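You operate a simulated robot arm through the tools that you are given. There is no shell and no other tool. Be economical: measure what you need, move in short steps, check, and stop when the job is done.

Carry out the task below with a simulated two-armed robot. There is one attempt and no reset: what you move stays moved.

Task
Put the black cup from the top of the blue-marked table on the right half of the grey work bench. Pick up the tall cup that says "blue" from the left half of the grey work bench with one hand, pass it to the other hand and put it on the top of the lever press tray. Take the black rubber disc from the left half of the grey work bench and leave it on the blue lid plate. Press the blue fan button to switch it on. Fetch the green round mould and set it on the green rubber slab. Press the yellow gauge button to switch it on. Press the black button on the orange box to switch it on. Open the left table drawer, put the red rubber ring on the top of the green-marked table away in the inside of the left table drawer and shut the drawer again. Any order will do. Set down upright: black cup, tall cup.

It is judged by the outcome, as a careful person would: the job done as asked, and still so three seconds after it is handed in. It fails if anything else is knocked over, pushed out of place, dropped, spilled or broken. A push-on lid holds only when it is set on centred and level and pressed home; a screw cap is set on level and turned clockwise until tight.

Robot
Two 7-joint arms with fingered hands on one trunk, on a base that drives. Base frame: it is fixed to the floor where the robot stands at the start and does not move with it; the origin is under the middle of the robot, x ahead of it, y to its left, z up; the surface under the hand at the start is at about z = 765. Units: mm, degrees, N and s.
The left shoulder is at the start at [51, 152, 1147], the right one opposite. With the tool pointing down near the work surface each hand reaches from about 380 to 800 mm from the robot's upright axis, wherever it stands, measured 20 degrees to its own side. Places, roughly: black button on the orange box [-1700, 5700, 1300]; black cup (5x5x5 cm) [500, 100, 800]; black rubber disc (5x5x2 cm) [-1100, 600, 900]; blue fan button [-1500, 600, 900]; blue lid plate [-1000, 500, 750]; green round mould [-1500, -250, 750]; green rubber slab (16x16x2 cm) [-3600, 1200, 800]; inside of the left table drawer [3700, -1900, 600]; left table drawer [3700, -1800, 600]; red rubber ring (6x6x2 cm) [5000, 800, 800]; right half of the grey work bench [-1300, -900, 800]; tall cup [-1000, 0, 1000]; top of the lever press tray [-4000, 1200, 900]; yellow gauge button [-3400, 200, 900]. Payload 3.8 kg a hand.
The TCP of each hand is the grasp point between the finger pads, 30 mm short of the fingertips. In the tool frame z runs along the fingers and y along their closing line. Largest opening 104 mm; the body of the gripper starts 35 mm behind the TCP. The gripper is a hand of 5 fingers: y runs from the thumb to the fingers, the wrist lies at [-15, -104, -178] in the tool frame, and closing takes about 1.5 s.
Orientation is told as [roll, pitch, yaw] about the base's x, y, z axes, in that order, counted from this pose: with the fingers straight down and the wrist toward the robot, the tool's x, y and z point along [0, 1, 0], [1, 0, 0] and [0, 0, -1] of the base frame.

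Tools
- The arms move only by the tool step_arm. It takes "left_moves", "right_moves" or both (then of equal length, played together; a hand with none holds still); each is a list of rows, each a list of 3 entries, a list of its own where there are three numbers: the shift along the base's x, y, z in mm, then the turn, a rotation vector about the base's x, y, z in degrees, then the opening in per cent of the stroke, from 0 (shut) to 100 (fully open). In form: [[[x, y, z], [rx, ry, rz], grip], ...]. A call has 1 to 20 rows; each row is the pose to reach, as a shift and turn from the pose commanded when the call began. A row lasts 0.2 s, in which the tool goes at most 50 mm and 8.6 degrees; a call with a longer step from one row to the next is refused whole, and so is a gripper value outside its range. Where a pose cannot be reached the arm comes as near as it can. A force on the tool above 40 N (or 10 N above the force at the start of the call, whichever is more), or a blocked arm, ends the call early, and 0.2 s more pass. Each finger travels about 72 mm/s and halts on what it meets, pressing with about 30 N; the grip force reading is that of the motor and also rises with nothing between the fingers. The clock runs only during rows and for 0.2 s after the last one: add rows that repeat a pose to give the fingers time. The reply holds the time, the measured pose of the TCP, the force on the tool along the base axes, the opening and the grip force, in the units named above and with some noise, with the torque about the TCP (base axes, N m) and any sound that the robot's microphone picked up.
- Cameras (640 x 400 px; columns grow to the right, rows downward): "scene" is now at [99.8, -31, 1249]; the picture's right is [-0.58, -0.81, 0.08], its down [-0.80, 0.54, -0.25] and it looks along [0.16, -0.21, -0.96] (base axes); focal length 214 px, centre (320, 200). "left" rides on the left gripper at [-80, -78, -141] in its tool frame; the picture's right is [-0.78, -0.30, 0.56], its down [0.53, -0.78, 0.33] and it looks along [0.33, 0.56, 0.76] (tool axes); focal length 247 px, centre (320, 200). "right" rides on the right gripper at [80, -78, -141] in its tool frame; the picture's right is [-0.78, 0.30, -0.56], its down [-0.54, -0.78, 0.33] and it looks along [-0.33, 0.56, 0.76] (tool axes); focal length 247 px, centre (320, 200).
- camera(camera): a new picture of that camera. The clock stands still meanwhile.
- raise_lower(by): slides the trunk up (or, below 0, down) by that many mm; the arms and the scene camera ride with it, the base frame stays. It gives what a move gives, with no picture.
- roll_base(legs): drives the robot by 1 to 6 legs, each [ahead, left, turn to the left] in mm, mm and degrees, along the robot's own axes; the way and the turn of a leg run together, so that a leg with both is an arc; at most 1500 mm and 180 degrees a leg. The arms and the cameras ride along, it lands a little off, and it stops where it bumps. It gives what a move gives.
- grasp_type(shape, hand): the hand has 5 fingers and takes this shape, open, in about a second: jaw (thumb against the fingers, like two jaws); tri (thumb and two fingers); tip (a fingertip pinch); poke (one finger out to press); point (the index stretched); flat (the hand flat); cup (the hand cupped); fist (a fist). The gripper value then closes the fingers along that shape, each until it touches; the sizes above hold for jaw. It gives what a move gives, with no picture.
- head_to(pan, tilt): turns the head with the scene camera to pan (to the left, within 80 degrees either way) and tilt (down, from -29 to 69), counted from straight ahead of the robot. It gives what a move gives.
- locate(camera, pixels): for up to 12 pixels [column, row] of the newest picture of that camera ("zoom" is the newest enlarged one), the place [x, y, z] in the base frame of the surface seen there, good to about 2 mm. The clock stands still meanwhile.
- close_up(camera, box): a new picture of the part [left, top, right, bottom] of that camera's present view, enlarged. The clock stands still meanwhile.
- finish_job(): hands the job in; it is judged then, once.

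Work in short steps. Measure before you move; look again where a grasp or a placing could have gone wrong, and mend it. You have 322 turns and 216 pictures in all, those below and enlarged ones among them. Open the grippers and draw the arms clear of the work before you hand the job in, unless the task says otherwise.

The tools are called as name(argument=value, ...) on one line, values as JSON. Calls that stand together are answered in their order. step_arm: Moves the arms, as the interface text tells. Its arguments: {"type":"object","properties":{"left_moves":{"type":"array"},"right_moves":{"type":"array"}},"required":[]} The other tools are called the same way: raise_lower (by) slides the trunk up or down; grasp_type (shape, hand) gives the hand a shape; roll_base (legs) drives the base; head_to (pan, tilt) turns the head that bears the scene camera; camera (camera) takes a picture; locate (camera, pixels) gives the place of the surface under pixels of a picture; close_up (camera, box) takes an enlarged picture of a part of a camera's view; finish_job () hands the job in.

At the start:

```text
time_s: 0.0
left_tcp_pos: [405.5, 445.3, 1085.2]
left_tool_rot: [0.0, 0.0, -0.1]
left_force: [0.3, 0.4, 0.4]
left_ft_torque: [0.04, -0.01, 0.01]
left_opening: 103.7
left_grip_force: 0.1
left_shape: jaw
right_tcp_pos: [425.1, 68.5, 1139.7]
right_tool_rot: [0.0, 0.1, 0.0]
right_force: [0.1, -0.4, -0.5]
right_ft_torque: [0.02, 0.01, 0.0]
right_opening: 103.4
right_grip_force: 0.0
right_shape: jaw
trunk travel left (down, up): [-225.0, 231.0]
robot x, y, heading: [-1.1, -2.8, -0.4]
head pan, tilt: [-35.7, 68.7]
```

scene: 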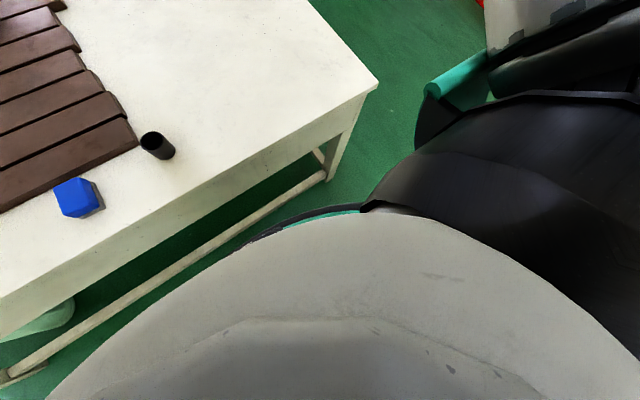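
right: 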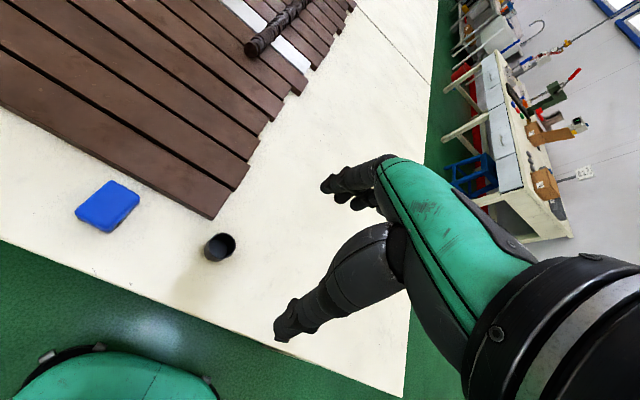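
left: 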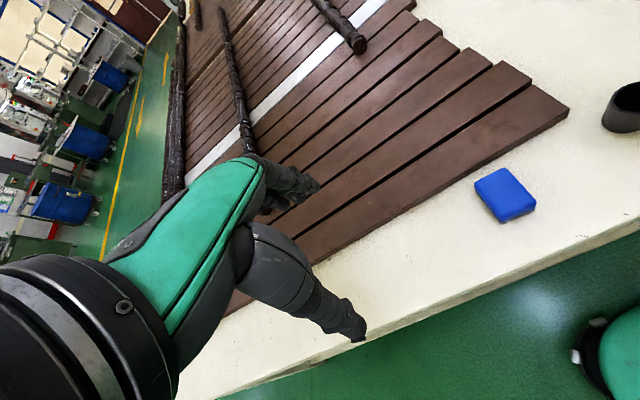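

The black cup shows at scene (157,145) and right (219,247). I measure it before picking it.

locate(camera="right", pixels=[[219, 240], [207, 247], [235, 245], [219, 258], [219, 234], [210, 290], [120, 205], [230, 170]])

close_up(camera="right", box=[140, 190, 300, 290])

```text
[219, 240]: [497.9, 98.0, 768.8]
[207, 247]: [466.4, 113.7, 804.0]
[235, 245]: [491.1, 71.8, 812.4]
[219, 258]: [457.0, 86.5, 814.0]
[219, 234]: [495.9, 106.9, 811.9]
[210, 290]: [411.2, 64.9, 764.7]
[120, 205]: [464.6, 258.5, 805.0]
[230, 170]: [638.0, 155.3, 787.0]
```

```text
4.00 times, centred on (220, 240) of right
```

zoom: 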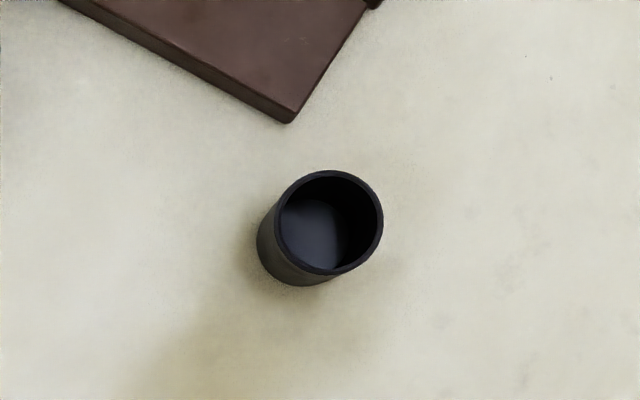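

locate(camera="zoom", pixels=[[277, 225], [382, 222], [330, 173], [328, 272], [290, 115], [290, 123], [270, 275], [368, 10]])

head_to(pan=0, tilt=30)

camera(camera="scene")

```text
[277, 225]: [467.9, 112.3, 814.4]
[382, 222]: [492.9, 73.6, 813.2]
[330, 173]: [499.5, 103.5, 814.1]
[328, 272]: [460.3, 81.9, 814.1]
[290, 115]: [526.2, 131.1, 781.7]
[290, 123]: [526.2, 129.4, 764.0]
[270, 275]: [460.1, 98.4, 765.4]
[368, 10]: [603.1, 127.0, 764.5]
```

```text
time_s: 1.1
left_tcp_pos: [405.6, 446.1, 1083.6]
left_tool_rot: [0.1, 0.1, -0.1]
left_force: [-1.0, -0.1, -0.1]
left_ft_torque: [0.02, -0.01, 0.02]
left_opening: 103.5
left_grip_force: 0.1
left_shape: jaw
right_tcp_pos: [425.2, 70.0, 1138.3]
right_tool_rot: [0.0, 0.0, 0.1]
right_force: [0.4, -0.4, 0.3]
right_ft_torque: [-0.01, 0.01, 0.03]
right_opening: 103.8
right_grip_force: 0.1
right_shape: jaw
trunk travel left (down, up): [-225.0, 231.0]
robot x, y, heading: [-2.2, 0.6, 0.1]
head pan, tilt: [0.0, 30.0]
```

```text
211 pictures are left
```

scene: 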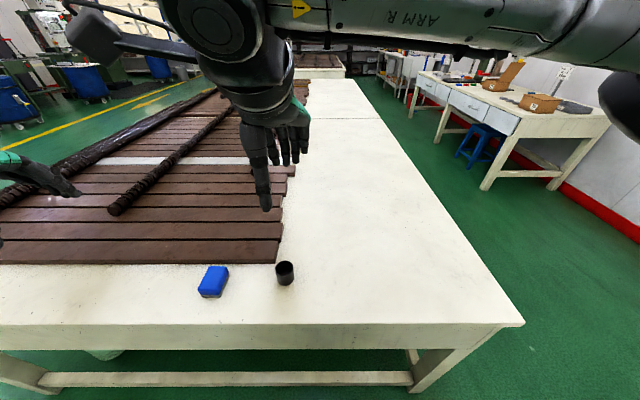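

Cup centre is about (480, 93), rim z 814; a bar lies at x>526, y>129. I turn the right hand yaw -30 so its fingers stay clear of the bar and descend to just above the cup.

step_arm(right_moves=[[[15, 6, -40], [0, 0, -7.5], 100], [[30, 12, -80], [0, 0, -15], 100], [[45, 18, -120], [0, 0, -22.5], 100], [[55, 23, -160], [0, 0, -30], 100], [[55, 23, -205], [0, 0, -30], 100], [[55, 23, -240], [0, 0, -30], 100], [[55, 23, -240], [0, 0, -30], 100]])

camera(camera="right")

```text
time_s: 2.6
left_tcp_pos: [404.8, 447.0, 1084.3]
left_tool_rot: [0.0, 0.0, 0.0]
left_force: [-1.3, 0.0, -0.8]
left_ft_torque: [-0.01, -0.01, 0.01]
left_opening: 103.7
left_grip_force: 0.0
left_shape: jaw
right_tcp_pos: [480.6, 92.6, 895.3]
right_tool_rot: [0.0, 0.0, -29.9]
right_force: [-0.1, -0.1, 0.3]
right_ft_torque: [-0.02, 0.01, 0.0]
right_opening: 103.8
right_grip_force: 0.1
right_shape: jaw
trunk travel left (down, up): [-225.0, 231.0]
robot x, y, heading: [-2.7, -1.4, -0.1]
head pan, tilt: [0.0, 30.0]
```

```text
210 pictures are left
```

right: 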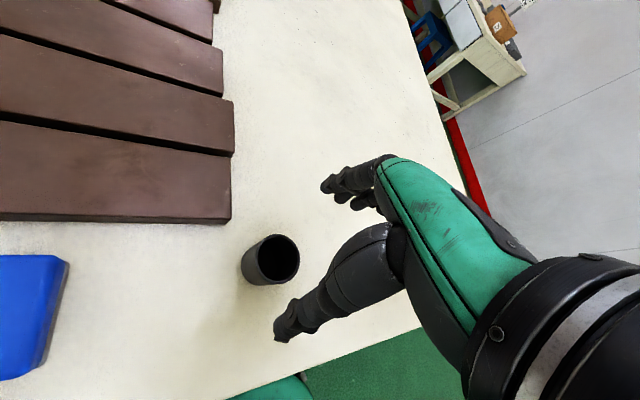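

The hand straddles the cup; I lower to z≈800 and close.

step_arm(right_moves=[[[0, 0, -40], [0, 0, 0], 100], [[0, 0, -75], [0, 0, 0], 100], [[0, 0, -95], [0, 0, 0], 100], [[0, 0, -95], [0, 0, 0], 100]])

camera(camera="right")

```text
time_s: 3.6
left_tcp_pos: [406.1, 446.7, 1085.1]
left_tool_rot: [0.0, 0.0, -0.2]
left_force: [-1.2, 0.5, -0.9]
left_ft_torque: [-0.05, 0.01, 0.02]
left_opening: 103.6
left_grip_force: 0.1
left_shape: jaw
right_tcp_pos: [479.3, 90.8, 800.9]
right_tool_rot: [0.0, 0.0, -30.0]
right_force: [-0.2, 0.0, -0.3]
right_ft_torque: [-0.02, -0.01, -0.03]
right_opening: 103.6
right_grip_force: 0.1
right_shape: jaw
trunk travel left (down, up): [-225.0, 231.0]
robot x, y, heading: [-1.0, -0.7, -0.1]
head pan, tilt: [0.0, 30.0]
```

```text
209 pictures are left
```

right: 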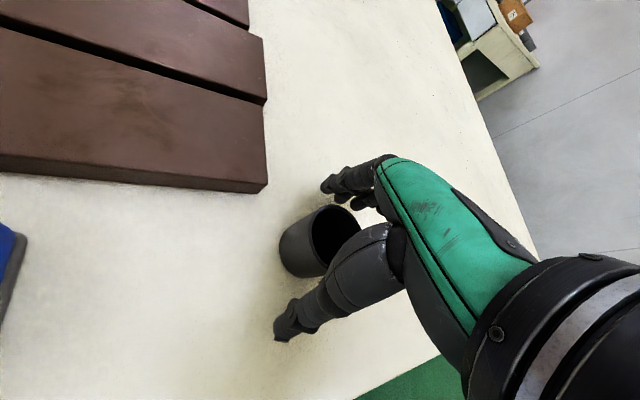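

The cup lies between thumb and fingers. I close fully, with time, then read the opening.

step_arm(right_moves=[[[0, 0, 0], [0, 0, 0], 70], [[0, 0, 0], [0, 0, 0], 50], [[0, 0, 0], [0, 0, 0], 40], [[0, 0, 0], [0, 0, 0], 30], [[0, 0, 0], [0, 0, 0], 20], [[0, 0, 0], [0, 0, 0], 20], [[0, 0, 0], [0, 0, 0], 20], [[0, 0, 0], [0, 0, 0], 20]])

camera(camera="right")

```text
time_s: 5.5
left_tcp_pos: [405.0, 447.1, 1085.2]
left_tool_rot: [0.1, -0.1, 0.0]
left_force: [0.0, 0.2, 0.0]
left_ft_torque: [-0.02, 0.03, 0.0]
left_opening: 103.8
left_grip_force: 0.0
left_shape: jaw
right_tcp_pos: [479.6, 92.7, 802.0]
right_tool_rot: [0.0, 0.0, -29.9]
right_force: [0.3, 0.0, -0.3]
right_ft_torque: [0.0, 0.0, 0.02]
right_opening: 38.0
right_grip_force: 30.0
right_shape: jaw
trunk travel left (down, up): [-225.0, 231.0]
robot x, y, heading: [0.3, 0.2, 0.0]
head pan, tilt: [0.0, 30.0]
```

```text
208 pictures are left
```

right: 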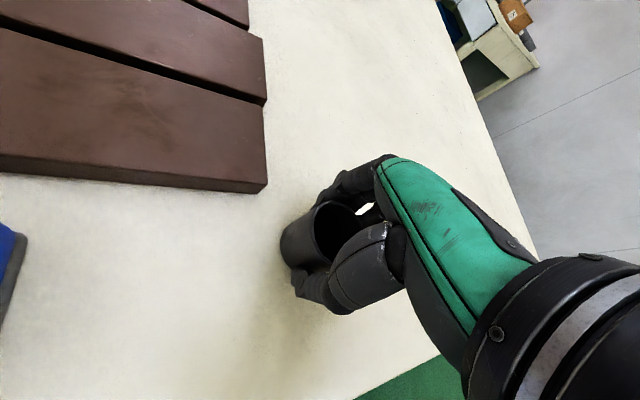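

Grip 30 N at opening 38. I lift the cup 60 mm and check.

step_arm(right_moves=[[[0, 0, 20], [0, 0, 0], 20], [[0, 0, 60], [0, 0, 0], 20], [[0, 0, 100], [0, 0, 0], 20], [[0, 0, 140], [0, 0, 0], 20], [[0, 0, 180], [0, 0, 0], 20]])

camera(camera="right")

```text
time_s: 6.7
left_tcp_pos: [405.1, 447.2, 1085.0]
left_tool_rot: [0.0, 0.0, -0.1]
left_force: [0.6, 0.3, 0.2]
left_ft_torque: [0.01, 0.0, -0.01]
left_opening: 103.7
left_grip_force: 0.0
left_shape: jaw
right_tcp_pos: [480.1, 92.3, 981.5]
right_tool_rot: [0.0, 0.0, -29.9]
right_force: [-0.7, -0.3, 0.3]
right_ft_torque: [0.02, -0.03, -0.02]
right_opening: 37.7
right_grip_force: 29.8
right_shape: jaw
trunk travel left (down, up): [-225.0, 231.0]
robot x, y, heading: [3.5, 2.0, -0.1]
head pan, tilt: [0.0, 30.0]
```

```text
207 pictures are left
```

right: 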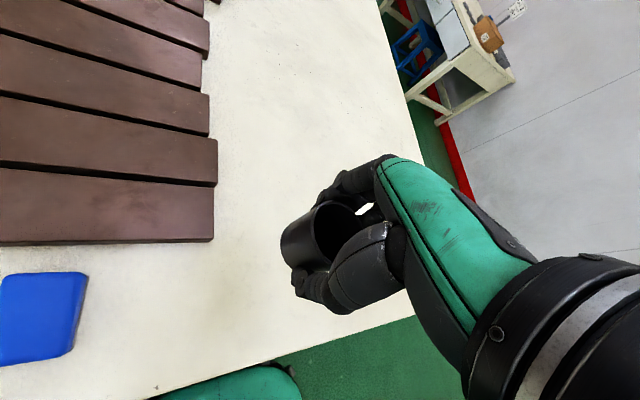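

The cup is held well. I turn left 90° in place and look at both sides.

roll_base(legs=[[0, 0, 90]])

head_to(pan=70, tilt=25)

camera(camera="scene")

```text
time_s: 10.9
left_tcp_pos: [-454.2, 397.6, 1083.7]
left_tool_rot: [0.0, -0.1, 91.1]
left_force: [0.2, 0.0, -0.1]
left_ft_torque: [-0.04, -0.02, -0.03]
left_opening: 103.8
left_grip_force: 0.1
left_shape: jaw
right_tcp_pos: [-102.9, 481.3, 980.9]
right_tool_rot: [0.0, 0.0, 61.1]
right_force: [0.6, -0.5, -0.7]
right_ft_torque: [-0.01, 0.01, -0.02]
right_opening: 37.2
right_grip_force: 30.0
right_shape: jaw
trunk travel left (down, up): [-225.0, 231.0]
robot x, y, heading: [-1.3, -0.5, 91.1]
head pan, tilt: [0.0, 30.0]
```

```text
time_s: 12.3
left_tcp_pos: [-454.2, 396.5, 1085.5]
left_tool_rot: [0.0, 0.0, 91.1]
left_force: [0.2, 0.5, -1.0]
left_ft_torque: [0.02, 0.02, -0.04]
left_opening: 103.6
left_grip_force: 0.0
left_shape: jaw
right_tcp_pos: [-103.2, 480.4, 981.8]
right_tool_rot: [0.0, 0.0, 61.1]
right_force: [0.4, 0.4, 0.1]
right_ft_torque: [0.0, 0.01, 0.0]
right_opening: 37.7
right_grip_force: 30.6
right_shape: jaw
trunk travel left (down, up): [-225.0, 231.0]
robot x, y, heading: [1.3, 0.2, 91.0]
head pan, tilt: [70.0, 25.0]
```

```text
206 pictures are left
```

scene: 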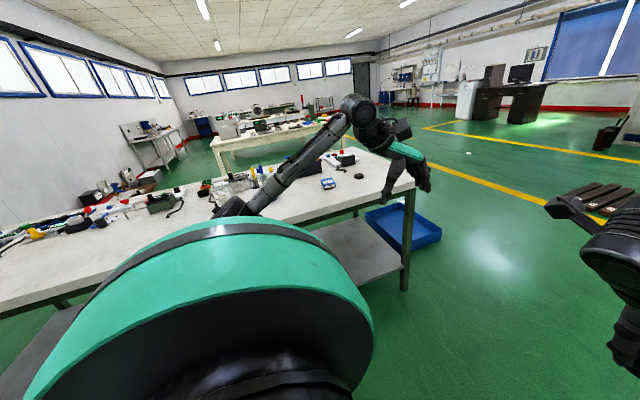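

locate(camera="scene", pixels=[[405, 178], [345, 152], [310, 220], [60, 300], [358, 176], [328, 183], [400, 250]])

roll_base(legs=[[0, 0, 90]])

head_to(pan=0, tilt=20)

camera(camera="scene")

```text
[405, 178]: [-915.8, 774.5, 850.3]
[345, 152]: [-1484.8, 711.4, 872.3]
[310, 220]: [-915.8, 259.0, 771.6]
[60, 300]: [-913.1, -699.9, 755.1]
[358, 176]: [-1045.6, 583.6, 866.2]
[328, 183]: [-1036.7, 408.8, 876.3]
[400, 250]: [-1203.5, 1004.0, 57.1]
```

```text
time_s: 16.6
left_tcp_pos: [-398.2, -454.4, 1084.6]
left_tool_rot: [0.0, 0.0, -179.1]
left_force: [-0.5, 0.2, -0.1]
left_ft_torque: [-0.03, 0.0, 0.01]
left_opening: 103.7
left_grip_force: 0.0
left_shape: jaw
right_tcp_pos: [-480.2, -101.0, 980.9]
right_tool_rot: [0.0, 0.0, 150.9]
right_force: [-0.5, 0.1, -0.8]
right_ft_torque: [0.02, 0.01, -0.04]
right_opening: 37.4
right_grip_force: 29.9
right_shape: jaw
trunk travel left (down, up): [-225.0, 231.0]
robot x, y, heading: [1.3, -3.2, -178.8]
head pan, tilt: [70.0, 25.0]
```

```text
time_s: 18.0
left_tcp_pos: [-398.6, -453.4, 1084.4]
left_tool_rot: [0.1, -0.1, -179.2]
left_force: [-0.5, -0.3, 0.9]
left_ft_torque: [0.01, 0.03, -0.01]
left_opening: 103.7
left_grip_force: 0.1
left_shape: jaw
right_tcp_pos: [-480.6, -100.7, 980.9]
right_tool_rot: [0.0, 0.0, 151.0]
right_force: [-0.3, -0.1, -0.6]
right_ft_torque: [-0.03, 0.0, -0.01]
right_opening: 37.2
right_grip_force: 29.8
right_shape: jaw
trunk travel left (down, up): [-225.0, 231.0]
robot x, y, heading: [-2.4, -2.2, -178.9]
head pan, tilt: [0.0, 20.0]
```

```text
205 pictures are left
```

scene: 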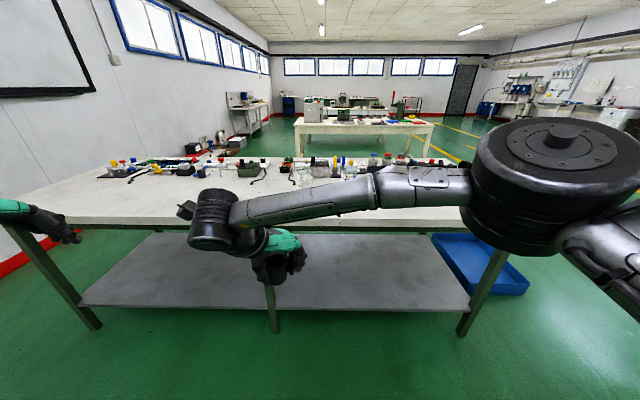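

locate(camera="scene", pixels=[[10, 222], [100, 160], [60, 205], [110, 190], [150, 215], [200, 178], [130, 175], [360, 160], [440, 170]])

close_up(camera="scene", box=[0, 120, 480, 240])

```text
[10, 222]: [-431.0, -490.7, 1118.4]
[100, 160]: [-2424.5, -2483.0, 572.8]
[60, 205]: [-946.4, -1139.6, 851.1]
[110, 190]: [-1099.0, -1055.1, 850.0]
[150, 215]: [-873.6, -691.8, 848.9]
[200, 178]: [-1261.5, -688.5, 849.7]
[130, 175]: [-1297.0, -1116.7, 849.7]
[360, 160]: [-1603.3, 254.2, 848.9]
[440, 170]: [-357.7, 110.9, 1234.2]
```

```text
1.33 times, centred on (240, 180) of scene
```

zoom: 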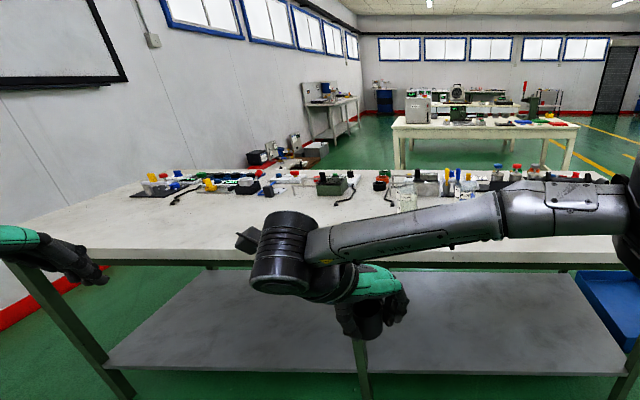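

Bench top is z≈849, front edge x≈-870, clear strip in front. I drive to stand before its right half.

roll_base(legs=[[460, 640, -1]])

head_to(pan=0, tilt=40)

camera(camera="scene")

```text
time_s: 22.2
left_tcp_pos: [-861.3, -1096.7, 1084.5]
left_tool_rot: [-0.1, 0.1, 179.9]
left_force: [0.3, 0.3, 0.8]
left_ft_torque: [0.01, -0.03, -0.03]
left_opening: 103.6
left_grip_force: 0.1
left_shape: jaw
right_tcp_pos: [-936.0, -744.0, 981.0]
right_tool_rot: [-0.1, 0.1, 150.0]
right_force: [0.5, -0.8, -0.8]
right_ft_torque: [0.01, 0.02, 0.02]
right_opening: 37.4
right_grip_force: 30.2
right_shape: jaw
trunk travel left (down, up): [-225.0, 231.0]
robot x, y, heading: [-457.2, -653.6, 180.0]
head pan, tilt: [0.0, 20.0]
```

```text
time_s: 23.1
left_tcp_pos: [-861.1, -1098.2, 1085.9]
left_tool_rot: [0.0, 0.0, 179.9]
left_force: [-0.8, -0.8, 0.3]
left_ft_torque: [0.0, -0.04, 0.01]
left_opening: 103.6
left_grip_force: 0.1
left_shape: jaw
right_tcp_pos: [-937.8, -744.1, 980.9]
right_tool_rot: [0.0, 0.1, 150.1]
right_force: [0.5, -0.3, -0.6]
right_ft_torque: [0.02, -0.05, 0.02]
right_opening: 37.5
right_grip_force: 30.0
right_shape: jaw
trunk travel left (down, up): [-225.0, 231.0]
robot x, y, heading: [-455.9, -655.3, 180.0]
head pan, tilt: [0.0, 40.0]
```

```text
203 pictures are left
```

scene: 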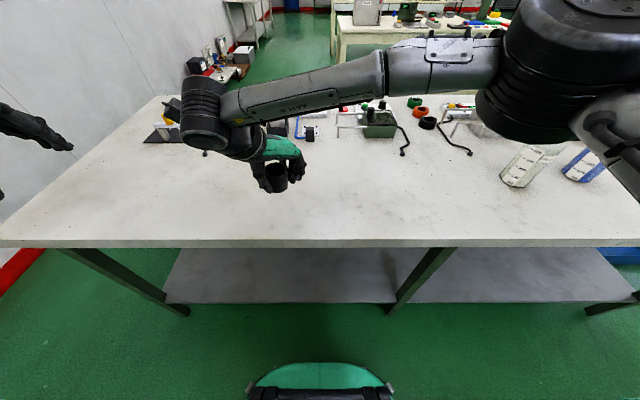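

The area under and ahead of the hand is clear. I measure the bench height there, move 100 mm further in and lower to 20 mm above.

locate(camera="scene", pixels=[[275, 210], [330, 175], [300, 230], [400, 190], [518, 165], [580, 162]])

step_arm(right_moves=[[[-40, 10, 0], [0, 0, 0], 20], [[-80, 20, 0], [0, 0, 0], 20], [[-100, 30, -30], [0, 0, 0], 20], [[-100, 30, -70], [0, 0, 0], 20], [[-100, 30, -75], [0, 0, 0], 20]])

camera(camera="right")

```text
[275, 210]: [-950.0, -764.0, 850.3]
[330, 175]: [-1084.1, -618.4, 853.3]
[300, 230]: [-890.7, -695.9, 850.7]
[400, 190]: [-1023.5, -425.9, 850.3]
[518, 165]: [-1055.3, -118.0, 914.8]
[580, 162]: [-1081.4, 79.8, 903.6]
```

```text
time_s: 24.3
left_tcp_pos: [-860.9, -1097.6, 1084.7]
left_tool_rot: [-0.1, -0.1, 179.9]
left_force: [-0.4, -0.3, 1.1]
left_ft_torque: [0.0, -0.01, -0.01]
left_opening: 103.8
left_grip_force: 0.1
left_shape: jaw
right_tcp_pos: [-1039.1, -713.8, 905.8]
right_tool_rot: [0.0, -0.1, 150.0]
right_force: [0.0, 0.8, 0.1]
right_ft_torque: [-0.02, -0.01, 0.03]
right_opening: 37.4
right_grip_force: 29.3
right_shape: jaw
trunk travel left (down, up): [-225.0, 231.0]
robot x, y, heading: [-456.2, -651.8, 180.0]
head pan, tilt: [0.0, 40.0]
```

```text
202 pictures are left
```

right: 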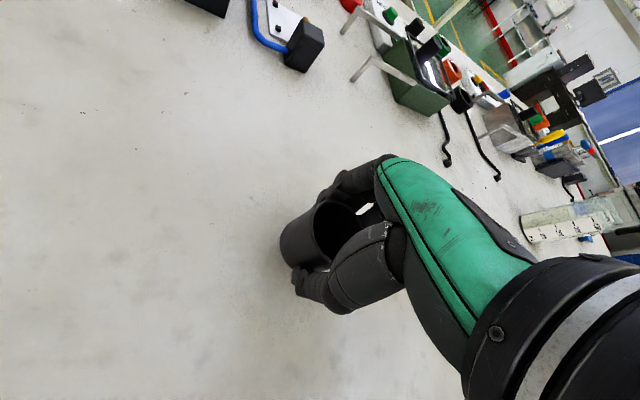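

Lower 18 mm to touch (z≈888), then open slowly.

step_arm(right_moves=[[[0, 0, -12], [0, 0, 0], 20], [[0, 0, -18], [0, 0, 0], 20], [[0, 0, -18], [0, 0, 0], 20], [[0, 0, -18], [0, 0, 0], 40], [[0, 0, -18], [0, 0, 0], 60], [[0, 0, -18], [0, 0, 0], 80], [[0, 0, -18], [0, 0, 0], 100], [[0, 0, -18], [0, 0, 0], 100]])

camera(camera="right")

```text
time_s: 26.1
left_tcp_pos: [-861.5, -1098.9, 1084.7]
left_tool_rot: [0.0, 0.0, 179.9]
left_force: [-0.6, 0.0, 0.4]
left_ft_torque: [0.01, -0.03, -0.02]
left_opening: 103.7
left_grip_force: 0.0
left_shape: jaw
right_tcp_pos: [-1037.8, -713.7, 887.8]
right_tool_rot: [0.1, 0.0, 150.0]
right_force: [-0.1, -1.1, 0.4]
right_ft_torque: [0.03, -0.04, 0.01]
right_opening: 103.5
right_grip_force: 0.1
right_shape: jaw
trunk travel left (down, up): [-225.0, 231.0]
robot x, y, heading: [-455.3, -656.2, 180.2]
head pan, tilt: [0.0, 40.0]
```

```text
201 pictures are left
```

right: 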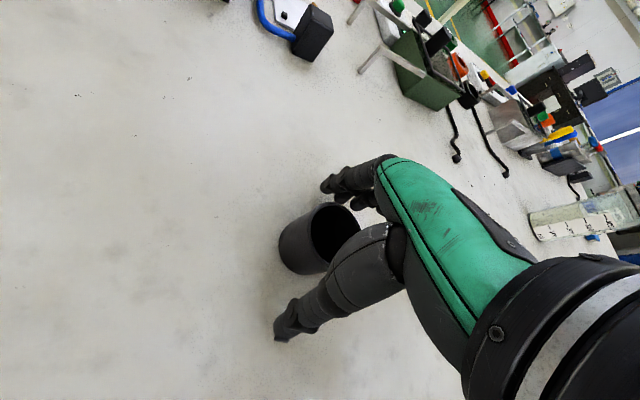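

Cup stands upright, released. I raise the hand clear and restore its yaw.

step_arm(right_moves=[[[0, 0, 40], [0, 0, 0], 100], [[0, 0, 85], [0, 0, 0], 100], [[0, 0, 130], [0, 0, 7.5], 100], [[20, 0, 170], [0, 0, 15], 100], [[60, 0, 200], [0, 0, 22.5], 100], [[100, 0, 200], [0, 0, 30], 100]])

head_to(pan=-25, tilt=35)

camera(camera="scene")

camera(camera="right")

```text
time_s: 27.5
left_tcp_pos: [-861.0, -1096.5, 1084.9]
left_tool_rot: [0.0, 0.0, 179.9]
left_force: [0.5, 0.4, -0.1]
left_ft_torque: [-0.03, 0.02, 0.01]
left_opening: 103.6
left_grip_force: 0.1
left_shape: jaw
right_tcp_pos: [-936.7, -711.7, 1087.0]
right_tool_rot: [-0.1, 0.1, -179.9]
right_force: [0.4, -0.1, -0.3]
right_ft_torque: [-0.01, 0.01, 0.02]
right_opening: 103.7
right_grip_force: 0.0
right_shape: jaw
trunk travel left (down, up): [-225.0, 231.0]
robot x, y, heading: [-451.8, -648.5, 180.0]
head pan, tilt: [0.0, 40.0]
```

```text
time_s: 28.4
left_tcp_pos: [-862.4, -1098.3, 1084.5]
left_tool_rot: [-0.1, 0.0, 179.8]
left_force: [0.7, -0.7, -0.5]
left_ft_torque: [-0.01, 0.02, -0.01]
left_opening: 103.6
left_grip_force: 0.1
left_shape: jaw
right_tcp_pos: [-938.3, -713.5, 1086.9]
right_tool_rot: [0.0, 0.2, 179.9]
right_force: [0.6, -0.6, 0.0]
right_ft_torque: [0.0, 0.03, 0.0]
right_opening: 104.0
right_grip_force: 0.0
right_shape: jaw
trunk travel left (down, up): [-225.0, 231.0]
robot x, y, heading: [-455.0, -649.6, 180.0]
head pan, tilt: [-25.0, 35.0]
```

```text
200 pictures are left
```

scene: 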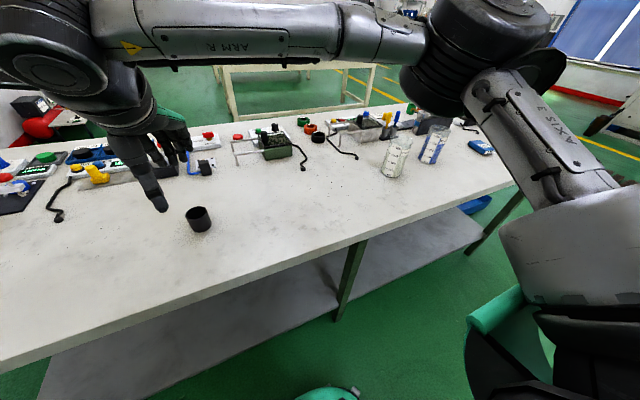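

```text
199 pictures are left
```

right: 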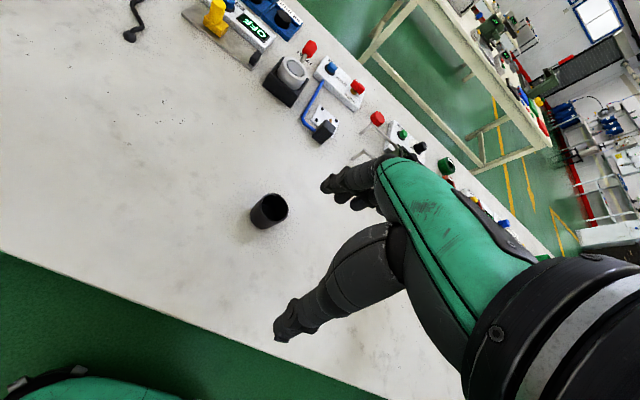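

Black cup is done. I drive right to face the left half (tall cups near y≈-100…80, blue text at (435,140)).

roll_base(legs=[[0, -800, 0]])

head_to(pan=10, tilt=35)

camera(camera="scene")

camera(camera="left")

camera(camera="right")

```text
time_s: 32.7
left_tcp_pos: [-860.7, -283.4, 1084.0]
left_tool_rot: [0.0, 0.0, 179.8]
left_force: [-0.6, -0.1, 0.3]
left_ft_torque: [-0.01, -0.03, 0.0]
left_opening: 103.8
left_grip_force: 0.1
left_shape: jaw
right_tcp_pos: [-937.2, 101.1, 1086.8]
right_tool_rot: [0.0, 0.0, 179.9]
right_force: [0.1, -0.3, 0.2]
right_ft_torque: [0.0, -0.01, -0.06]
right_opening: 103.7
right_grip_force: 0.1
right_shape: jaw
trunk travel left (down, up): [-225.0, 231.0]
robot x, y, heading: [-452.8, 162.3, 179.9]
head pan, tilt: [-25.0, 35.0]
```

```text
time_s: 33.7
left_tcp_pos: [-860.4, -282.6, 1085.6]
left_tool_rot: [0.1, 0.0, 179.9]
left_force: [0.9, 0.0, -1.0]
left_ft_torque: [-0.01, 0.01, 0.0]
left_opening: 103.8
left_grip_force: 0.0
left_shape: jaw
right_tcp_pos: [-937.3, 102.3, 1086.8]
right_tool_rot: [0.0, 0.0, 180.0]
right_force: [-0.2, 0.0, -0.1]
right_ft_torque: [0.03, -0.02, 0.01]
right_opening: 103.8
right_grip_force: 0.1
right_shape: jaw
trunk travel left (down, up): [-225.0, 231.0]
robot x, y, heading: [-454.8, 159.0, 179.9]
head pan, tilt: [10.0, 35.0]
```

```text
198 pictures are left
```

scene: 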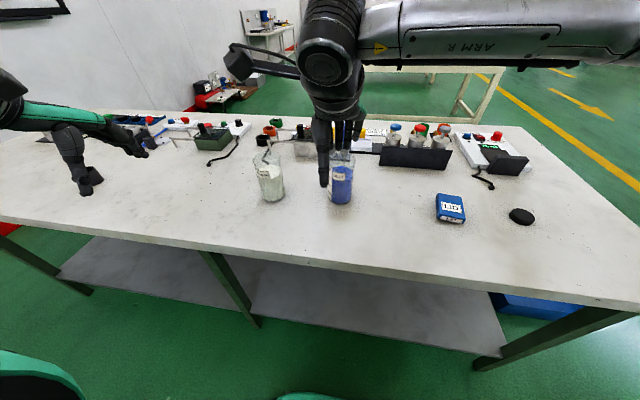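

```text
197 pictures are left
```

left: 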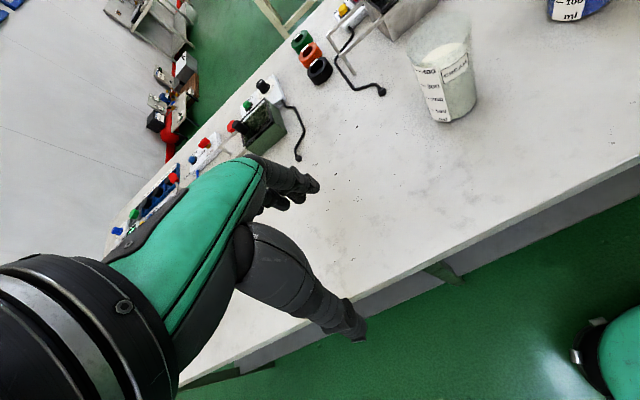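

```text
196 pictures are left
```

right: 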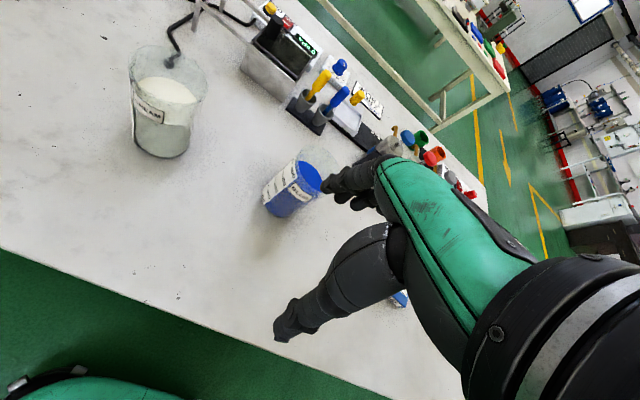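

Labels need reading; I zoom on the beakers and on the right-hand devices.

close_up(camera="scene", box=[230, 120, 390, 220])

close_up(camera="scene", box=[370, 110, 546, 230])

locate(camera="zoom", pixels=[[548, 376], [290, 350], [290, 330], [395, 83], [452, 95], [300, 320], [260, 375]])

```text
4.00 times, centred on (310, 170) of scene
```

zoom: 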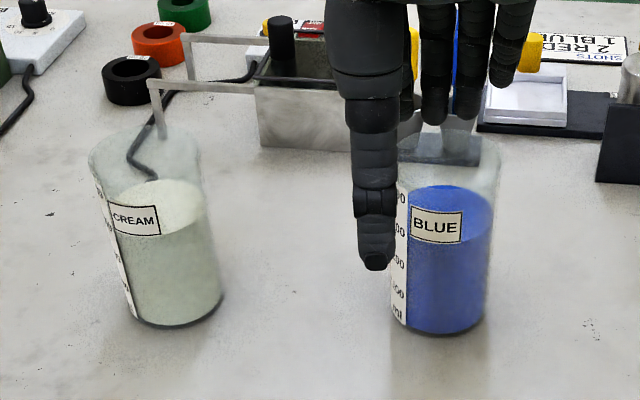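

```text
3.33 times, centred on (458, 170) of scene
```

zoom: 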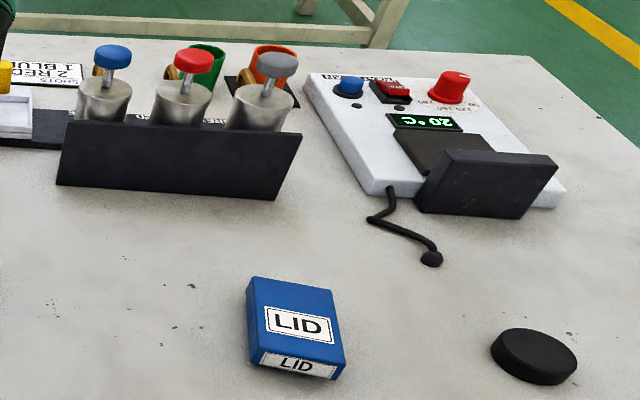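

```text
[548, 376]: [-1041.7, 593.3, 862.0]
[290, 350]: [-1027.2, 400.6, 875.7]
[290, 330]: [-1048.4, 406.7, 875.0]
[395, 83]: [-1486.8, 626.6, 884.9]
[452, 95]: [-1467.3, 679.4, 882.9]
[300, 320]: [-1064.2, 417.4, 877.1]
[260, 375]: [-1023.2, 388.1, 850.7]
```

Beaker with "BLUE" is the one at y≈80. The lid plate (top z≈876) and disc (~(-1045,590)) are close to one another; I drive 230 mm right to do those first.

roll_base(legs=[[0, -230, 0]])

head_to(pan=-5, tilt=45)

camera(camera="scene")

camera(camera="right")

```text
time_s: 35.4
left_tcp_pos: [-859.0, -53.4, 1084.6]
left_tool_rot: [0.1, 0.1, 179.8]
left_force: [0.7, 0.0, 0.3]
left_ft_torque: [0.02, 0.0, 0.0]
left_opening: 103.5
left_grip_force: 0.0
left_shape: jaw
right_tcp_pos: [-936.9, 331.5, 1087.4]
right_tool_rot: [-0.1, 0.0, 180.0]
right_force: [0.5, 0.1, -0.7]
right_ft_torque: [0.01, -0.03, 0.01]
right_opening: 103.7
right_grip_force: 0.1
right_shape: jaw
trunk travel left (down, up): [-225.0, 231.0]
robot x, y, heading: [-450.9, 392.0, 180.2]
head pan, tilt: [10.0, 35.0]
```

```text
time_s: 36.2
left_tcp_pos: [-860.3, -53.6, 1084.1]
left_tool_rot: [0.0, 0.0, 179.8]
left_force: [-0.3, -0.1, 1.0]
left_ft_torque: [-0.03, 0.02, -0.02]
left_opening: 103.6
left_grip_force: 0.1
left_shape: jaw
right_tcp_pos: [-936.9, 332.2, 1087.2]
right_tool_rot: [0.1, 0.0, 180.1]
right_force: [0.8, 0.0, 0.5]
right_ft_torque: [-0.02, -0.01, 0.0]
right_opening: 103.8
right_grip_force: 0.1
right_shape: jaw
trunk travel left (down, up): [-225.0, 231.0]
robot x, y, heading: [-453.6, 390.7, 179.8]
head pan, tilt: [-5.0, 45.0]
```

```text
193 pictures are left
```

scene: 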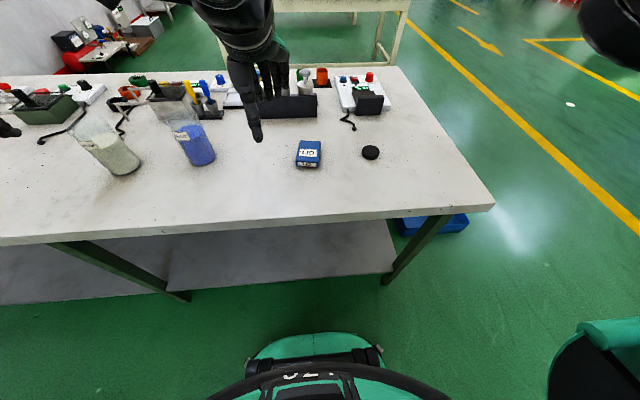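

```text
192 pictures are left
```

right: 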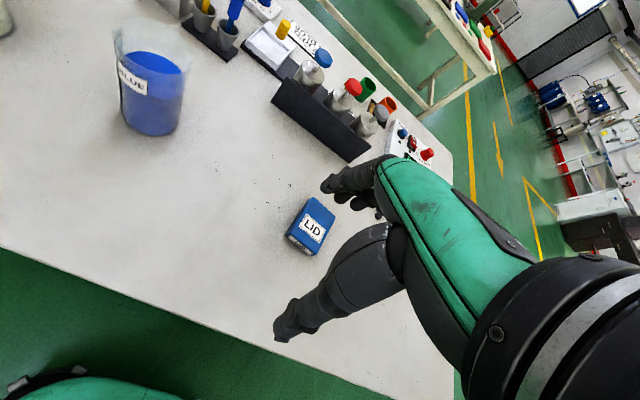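

close_up(camera="scene", box=[280, 60, 408, 180])

locate(camera="zoom", pixels=[[118, 260], [140, 320], [55, 320], [133, 270], [62, 272], [100, 295], [303, 305], [303, 285], [280, 300], [328, 302], [303, 318]])

```text
3.33 times, centred on (344, 120) of scene
```

zoom: 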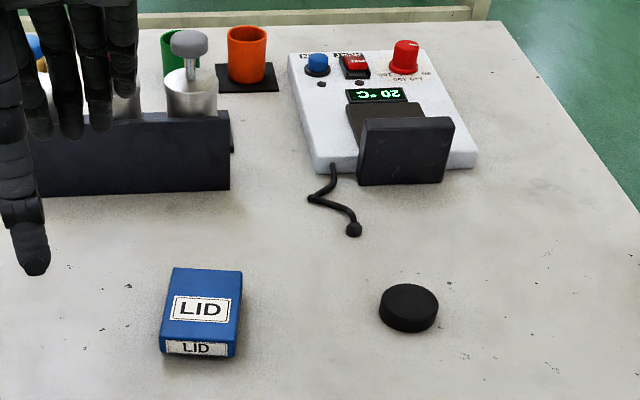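

```text
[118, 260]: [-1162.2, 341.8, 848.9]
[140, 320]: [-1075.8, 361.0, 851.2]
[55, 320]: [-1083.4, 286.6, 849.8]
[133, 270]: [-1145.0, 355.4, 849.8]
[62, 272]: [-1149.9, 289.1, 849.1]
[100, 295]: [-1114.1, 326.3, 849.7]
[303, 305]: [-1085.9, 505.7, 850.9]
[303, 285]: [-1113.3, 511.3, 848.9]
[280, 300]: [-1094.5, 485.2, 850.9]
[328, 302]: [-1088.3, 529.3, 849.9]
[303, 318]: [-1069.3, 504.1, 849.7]
```

locate(camera="zoom", pixels=[[178, 270], [240, 273], [165, 335], [233, 340], [408, 303], [384, 303], [435, 302], [408, 287], [408, 318], [318, 58], [408, 345], [355, 63]])

```text
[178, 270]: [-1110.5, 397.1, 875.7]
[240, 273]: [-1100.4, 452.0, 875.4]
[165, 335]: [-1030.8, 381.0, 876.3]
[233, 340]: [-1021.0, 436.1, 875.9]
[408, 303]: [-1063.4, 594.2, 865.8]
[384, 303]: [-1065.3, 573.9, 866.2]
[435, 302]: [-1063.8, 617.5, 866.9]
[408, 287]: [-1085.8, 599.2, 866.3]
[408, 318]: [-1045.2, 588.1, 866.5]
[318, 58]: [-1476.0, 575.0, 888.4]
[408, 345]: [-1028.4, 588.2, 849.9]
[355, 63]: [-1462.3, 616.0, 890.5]
```

Disc centre ≈(-1065, 595), top 866; lid centre ≈(-1066, 416), top 876. I bring the right hand above the disc.

step_arm(right_moves=[[[-20, 40, 0], [0, 0, 0], 100], [[-40, 80, -10], [0, 0, 0], 100], [[-60, 120, -20], [0, 0, 0], 100], [[-80, 160, -30], [0, 0, 0], 100], [[-100, 200, -45], [0, 0, 0], 100], [[-120, 240, -65], [0, 0, 0], 100], [[-128, 263, -100], [0, 0, 0], 100], [[-128, 263, -140], [0, 0, 0], 100], [[-128, 263, -140], [0, 0, 0], 100]])

camera(camera="right")

```text
time_s: 38.2
left_tcp_pos: [-860.9, -53.5, 1084.4]
left_tool_rot: [0.0, 0.0, 180.0]
left_force: [-0.4, 0.1, -0.4]
left_ft_torque: [0.01, -0.01, -0.01]
left_opening: 104.0
left_grip_force: 0.1
left_shape: jaw
right_tcp_pos: [-1066.2, 594.2, 948.6]
right_tool_rot: [0.0, 0.0, 180.0]
right_force: [0.0, 0.8, 0.3]
right_ft_torque: [0.03, 0.01, 0.03]
right_opening: 103.8
right_grip_force: 0.1
right_shape: jaw
trunk travel left (down, up): [-225.0, 231.0]
robot x, y, heading: [-454.8, 393.6, 179.8]
head pan, tilt: [-5.0, 45.0]
```

```text
190 pictures are left
```

right: 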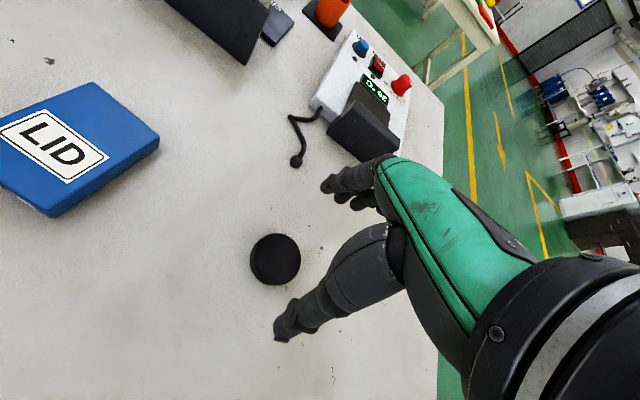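

Positioned over the disc; lower to z≈882 and close.

step_arm(right_moves=[[[0, 0, -35], [0, 0, 0], 100], [[0, 0, -55], [0, 0, 0], 100], [[0, 0, -66], [0, 0, 0], 100], [[0, 0, -66], [0, 0, 0], 80], [[0, 0, -66], [0, 0, 0], 60], [[0, 0, -66], [0, 0, 0], 40], [[0, 0, -66], [0, 0, 0], 25], [[0, 0, -66], [0, 0, 0], 20], [[0, 0, -66], [0, 0, 0], 20], [[0, 0, -66], [0, 0, 0], 20]])

camera(camera="right")

```text
time_s: 40.4
left_tcp_pos: [-859.8, -53.2, 1084.4]
left_tool_rot: [0.0, 0.0, 179.9]
left_force: [-0.1, 0.2, 0.5]
left_ft_torque: [0.02, 0.02, 0.01]
left_opening: 103.7
left_grip_force: 0.1
left_shape: jaw
right_tcp_pos: [-1064.3, 594.6, 881.6]
right_tool_rot: [-0.1, 0.0, 180.0]
right_force: [-0.6, 1.3, 2.1]
right_ft_torque: [-0.03, 0.1, -0.05]
right_opening: 44.1
right_grip_force: 30.3
right_shape: jaw
trunk travel left (down, up): [-225.0, 231.0]
robot x, y, heading: [-456.7, 394.2, 180.1]
head pan, tilt: [-5.0, 45.0]
```

```text
189 pictures are left
```

right: 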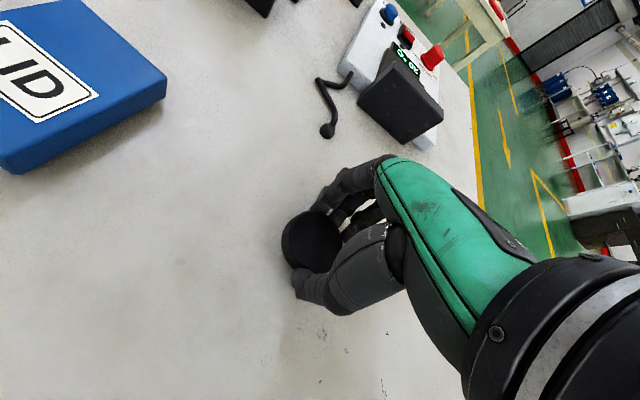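

Gripped at 44 mm. I lift 60 mm, carry −179 in y over the lid (−2 in x), and check.

step_arm(right_moves=[[[0, 0, 25], [0, 0, 0], 20], [[0, 0, 65], [0, 0, 0], 20], [[0, -45, 65], [0, 0, 0], 20], [[0, -90, 65], [0, 0, 0], 20], [[-2, -135, 65], [0, 0, 0], 20], [[-2, -178, 65], [0, 0, 0], 20], [[-2, -178, 65], [0, 0, 0], 20]])

camera(camera="right")

close_up(camera="scene", box=[240, 90, 400, 190])

```text
time_s: 42.0
left_tcp_pos: [-861.1, -51.9, 1084.7]
left_tool_rot: [-0.1, 0.0, 179.9]
left_force: [-0.1, -0.7, 0.3]
left_ft_torque: [-0.03, 0.03, -0.01]
left_opening: 103.7
left_grip_force: 0.1
left_shape: jaw
right_tcp_pos: [-1064.3, 417.3, 945.1]
right_tool_rot: [0.1, 0.0, 180.0]
right_force: [-0.5, 0.9, 0.0]
right_ft_torque: [-0.03, 0.02, 0.02]
right_opening: 43.8
right_grip_force: 29.8
right_shape: jaw
trunk travel left (down, up): [-225.0, 231.0]
robot x, y, heading: [-454.5, 397.9, 179.8]
head pan, tilt: [-5.0, 45.0]
```

```text
188 pictures are left
```

right: 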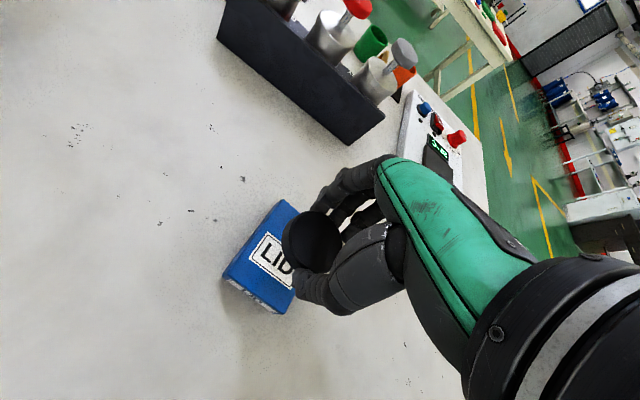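

```text
4.00 times, centred on (320, 140) of scene
```

zoom: 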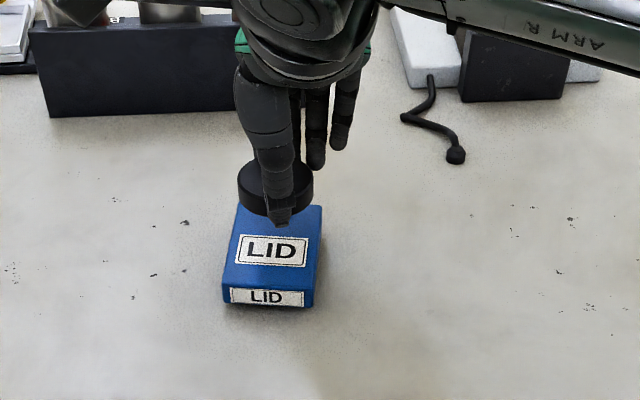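

Disc is held level. I lower 36.5 mm onto the lid and open slowly, then lift.

step_arm(right_moves=[[[0, 0, -25], [0, 0, 0], 20], [[0, 0, -36], [0, 0, 0], 20], [[0, 0, -36.5], [0, 0, 0], 20], [[0, 0, -36.5], [0, 0, 0], 40], [[0, 0, -36.5], [0, 0, 0], 50], [[0, 0, -36.5], [0, 0, 0], 60], [[0, 0, -36.5], [0, 0, 0], 80], [[0, 0, -36.5], [0, 0, 0], 80], [[0, 0, 0], [0, 0, 0], 80], [[0, 0, 40], [0, 0, 0], 100], [[0, 0, 80], [0, 0, 0], 100]])

camera(camera="right")

```text
time_s: 44.4
left_tcp_pos: [-859.9, -53.9, 1084.6]
left_tool_rot: [0.1, 0.0, 179.9]
left_force: [0.6, 0.5, -0.7]
left_ft_torque: [-0.05, -0.02, 0.01]
left_opening: 103.6
left_grip_force: 0.0
left_shape: jaw
right_tcp_pos: [-1065.0, 416.2, 1026.5]
right_tool_rot: [-0.2, 0.2, 180.1]
right_force: [0.3, -0.3, 0.0]
right_ft_torque: [0.01, -0.04, 0.0]
right_opening: 103.6
right_grip_force: 0.1
right_shape: jaw
trunk travel left (down, up): [-225.0, 231.0]
robot x, y, heading: [-454.1, 390.7, 179.7]
head pan, tilt: [-5.0, 45.0]
```

```text
186 pictures are left
```

right: 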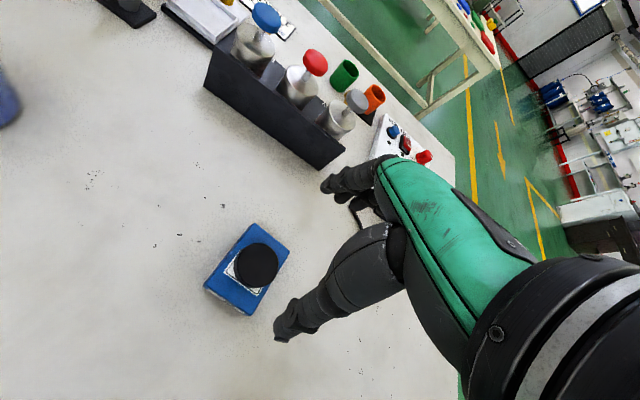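

Disc sits centred on the lid plate. Now the BLUE tall cup: I drive left 250 mm so it lies between both hands, and look.

roll_base(legs=[[0, 320, 0]])

head_to(pan=0, tilt=40)

close_up(camera="scene", box=[220, 60, 420, 220])

camera(camera="right")

```text
time_s: 46.5
left_tcp_pos: [-858.5, -374.7, 1085.0]
left_tool_rot: [0.0, 0.0, -179.8]
left_force: [0.3, -0.9, 0.5]
left_ft_torque: [0.04, -0.02, 0.01]
left_opening: 103.7
left_grip_force: 0.1
left_shape: jaw
right_tcp_pos: [-1066.3, 93.2, 1025.6]
right_tool_rot: [0.0, -0.1, -179.7]
right_force: [-1.0, -0.7, 0.7]
right_ft_torque: [0.02, 0.03, 0.01]
right_opening: 103.8
right_grip_force: 0.1
right_shape: jaw
trunk travel left (down, up): [-225.0, 231.0]
robot x, y, heading: [-451.2, 73.8, -180.0]
head pan, tilt: [-5.0, 45.0]
```

```text
time_s: 47.2
left_tcp_pos: [-859.7, -375.9, 1083.9]
left_tool_rot: [0.0, 0.1, -179.9]
left_force: [0.0, -0.7, 0.4]
left_ft_torque: [0.02, 0.02, 0.02]
left_opening: 103.7
left_grip_force: 0.0
left_shape: jaw
right_tcp_pos: [-1065.0, 93.0, 1026.8]
right_tool_rot: [0.0, 0.0, -179.8]
right_force: [-0.6, 0.0, 0.5]
right_ft_torque: [-0.03, 0.02, 0.0]
right_opening: 103.7
right_grip_force: 0.1
right_shape: jaw
trunk travel left (down, up): [-225.0, 231.0]
robot x, y, heading: [-451.1, 71.4, -179.8]
head pan, tilt: [0.0, 40.0]
```

```text
2.50 times, centred on (320, 140) of scene
```

zoom: 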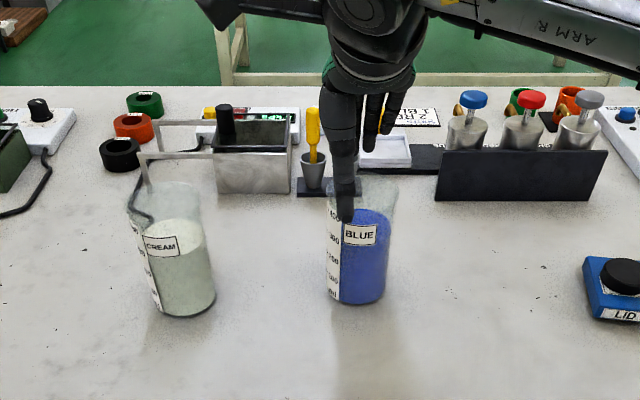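

```text
184 pictures are left
```

right: 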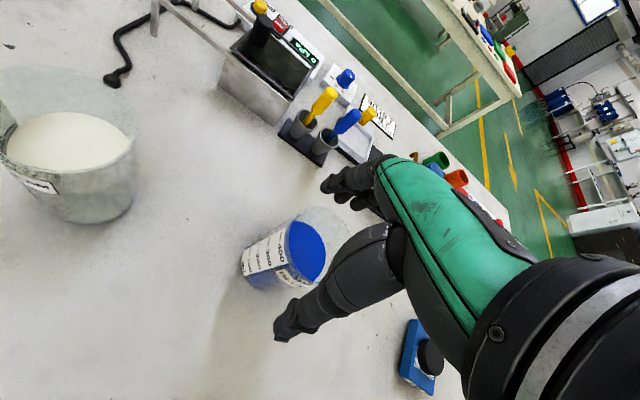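

I raise the right hand a bit back/up for a clear view and then measure the beaker.

step_arm(right_moves=[[[30, 20, 30], [0, 0, 0], 100], [[60, 60, 50], [0, 0, 0], 100], [[90, 100, 70], [0, 0, 0], 100], [[110, 140, 80], [0, 0, 0], 100]])

close_up(camera="scene", box=[290, 100, 390, 190])

close_up(camera="right", box=[80, 140, 280, 300])

```text
refused: row 2 steps farther than a row can; nothing moved
```

```text
4.44 times, centred on (340, 145) of scene
```

zoom: 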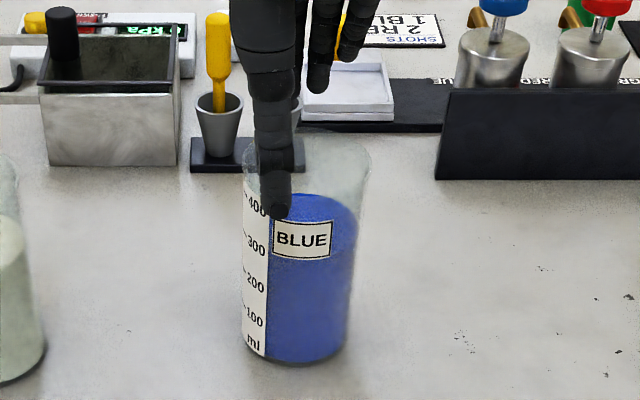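

```text
2.50 times, centred on (180, 220) of right
```

zoom: 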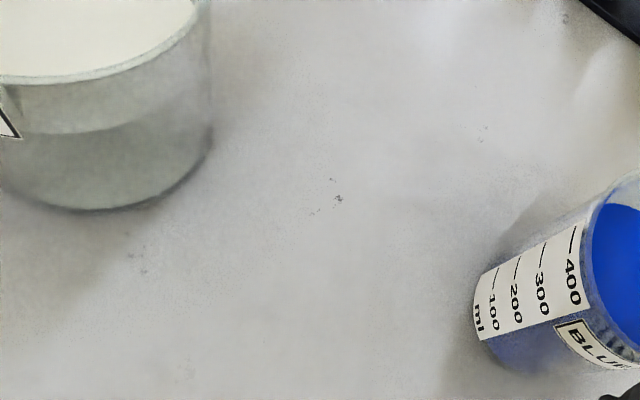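

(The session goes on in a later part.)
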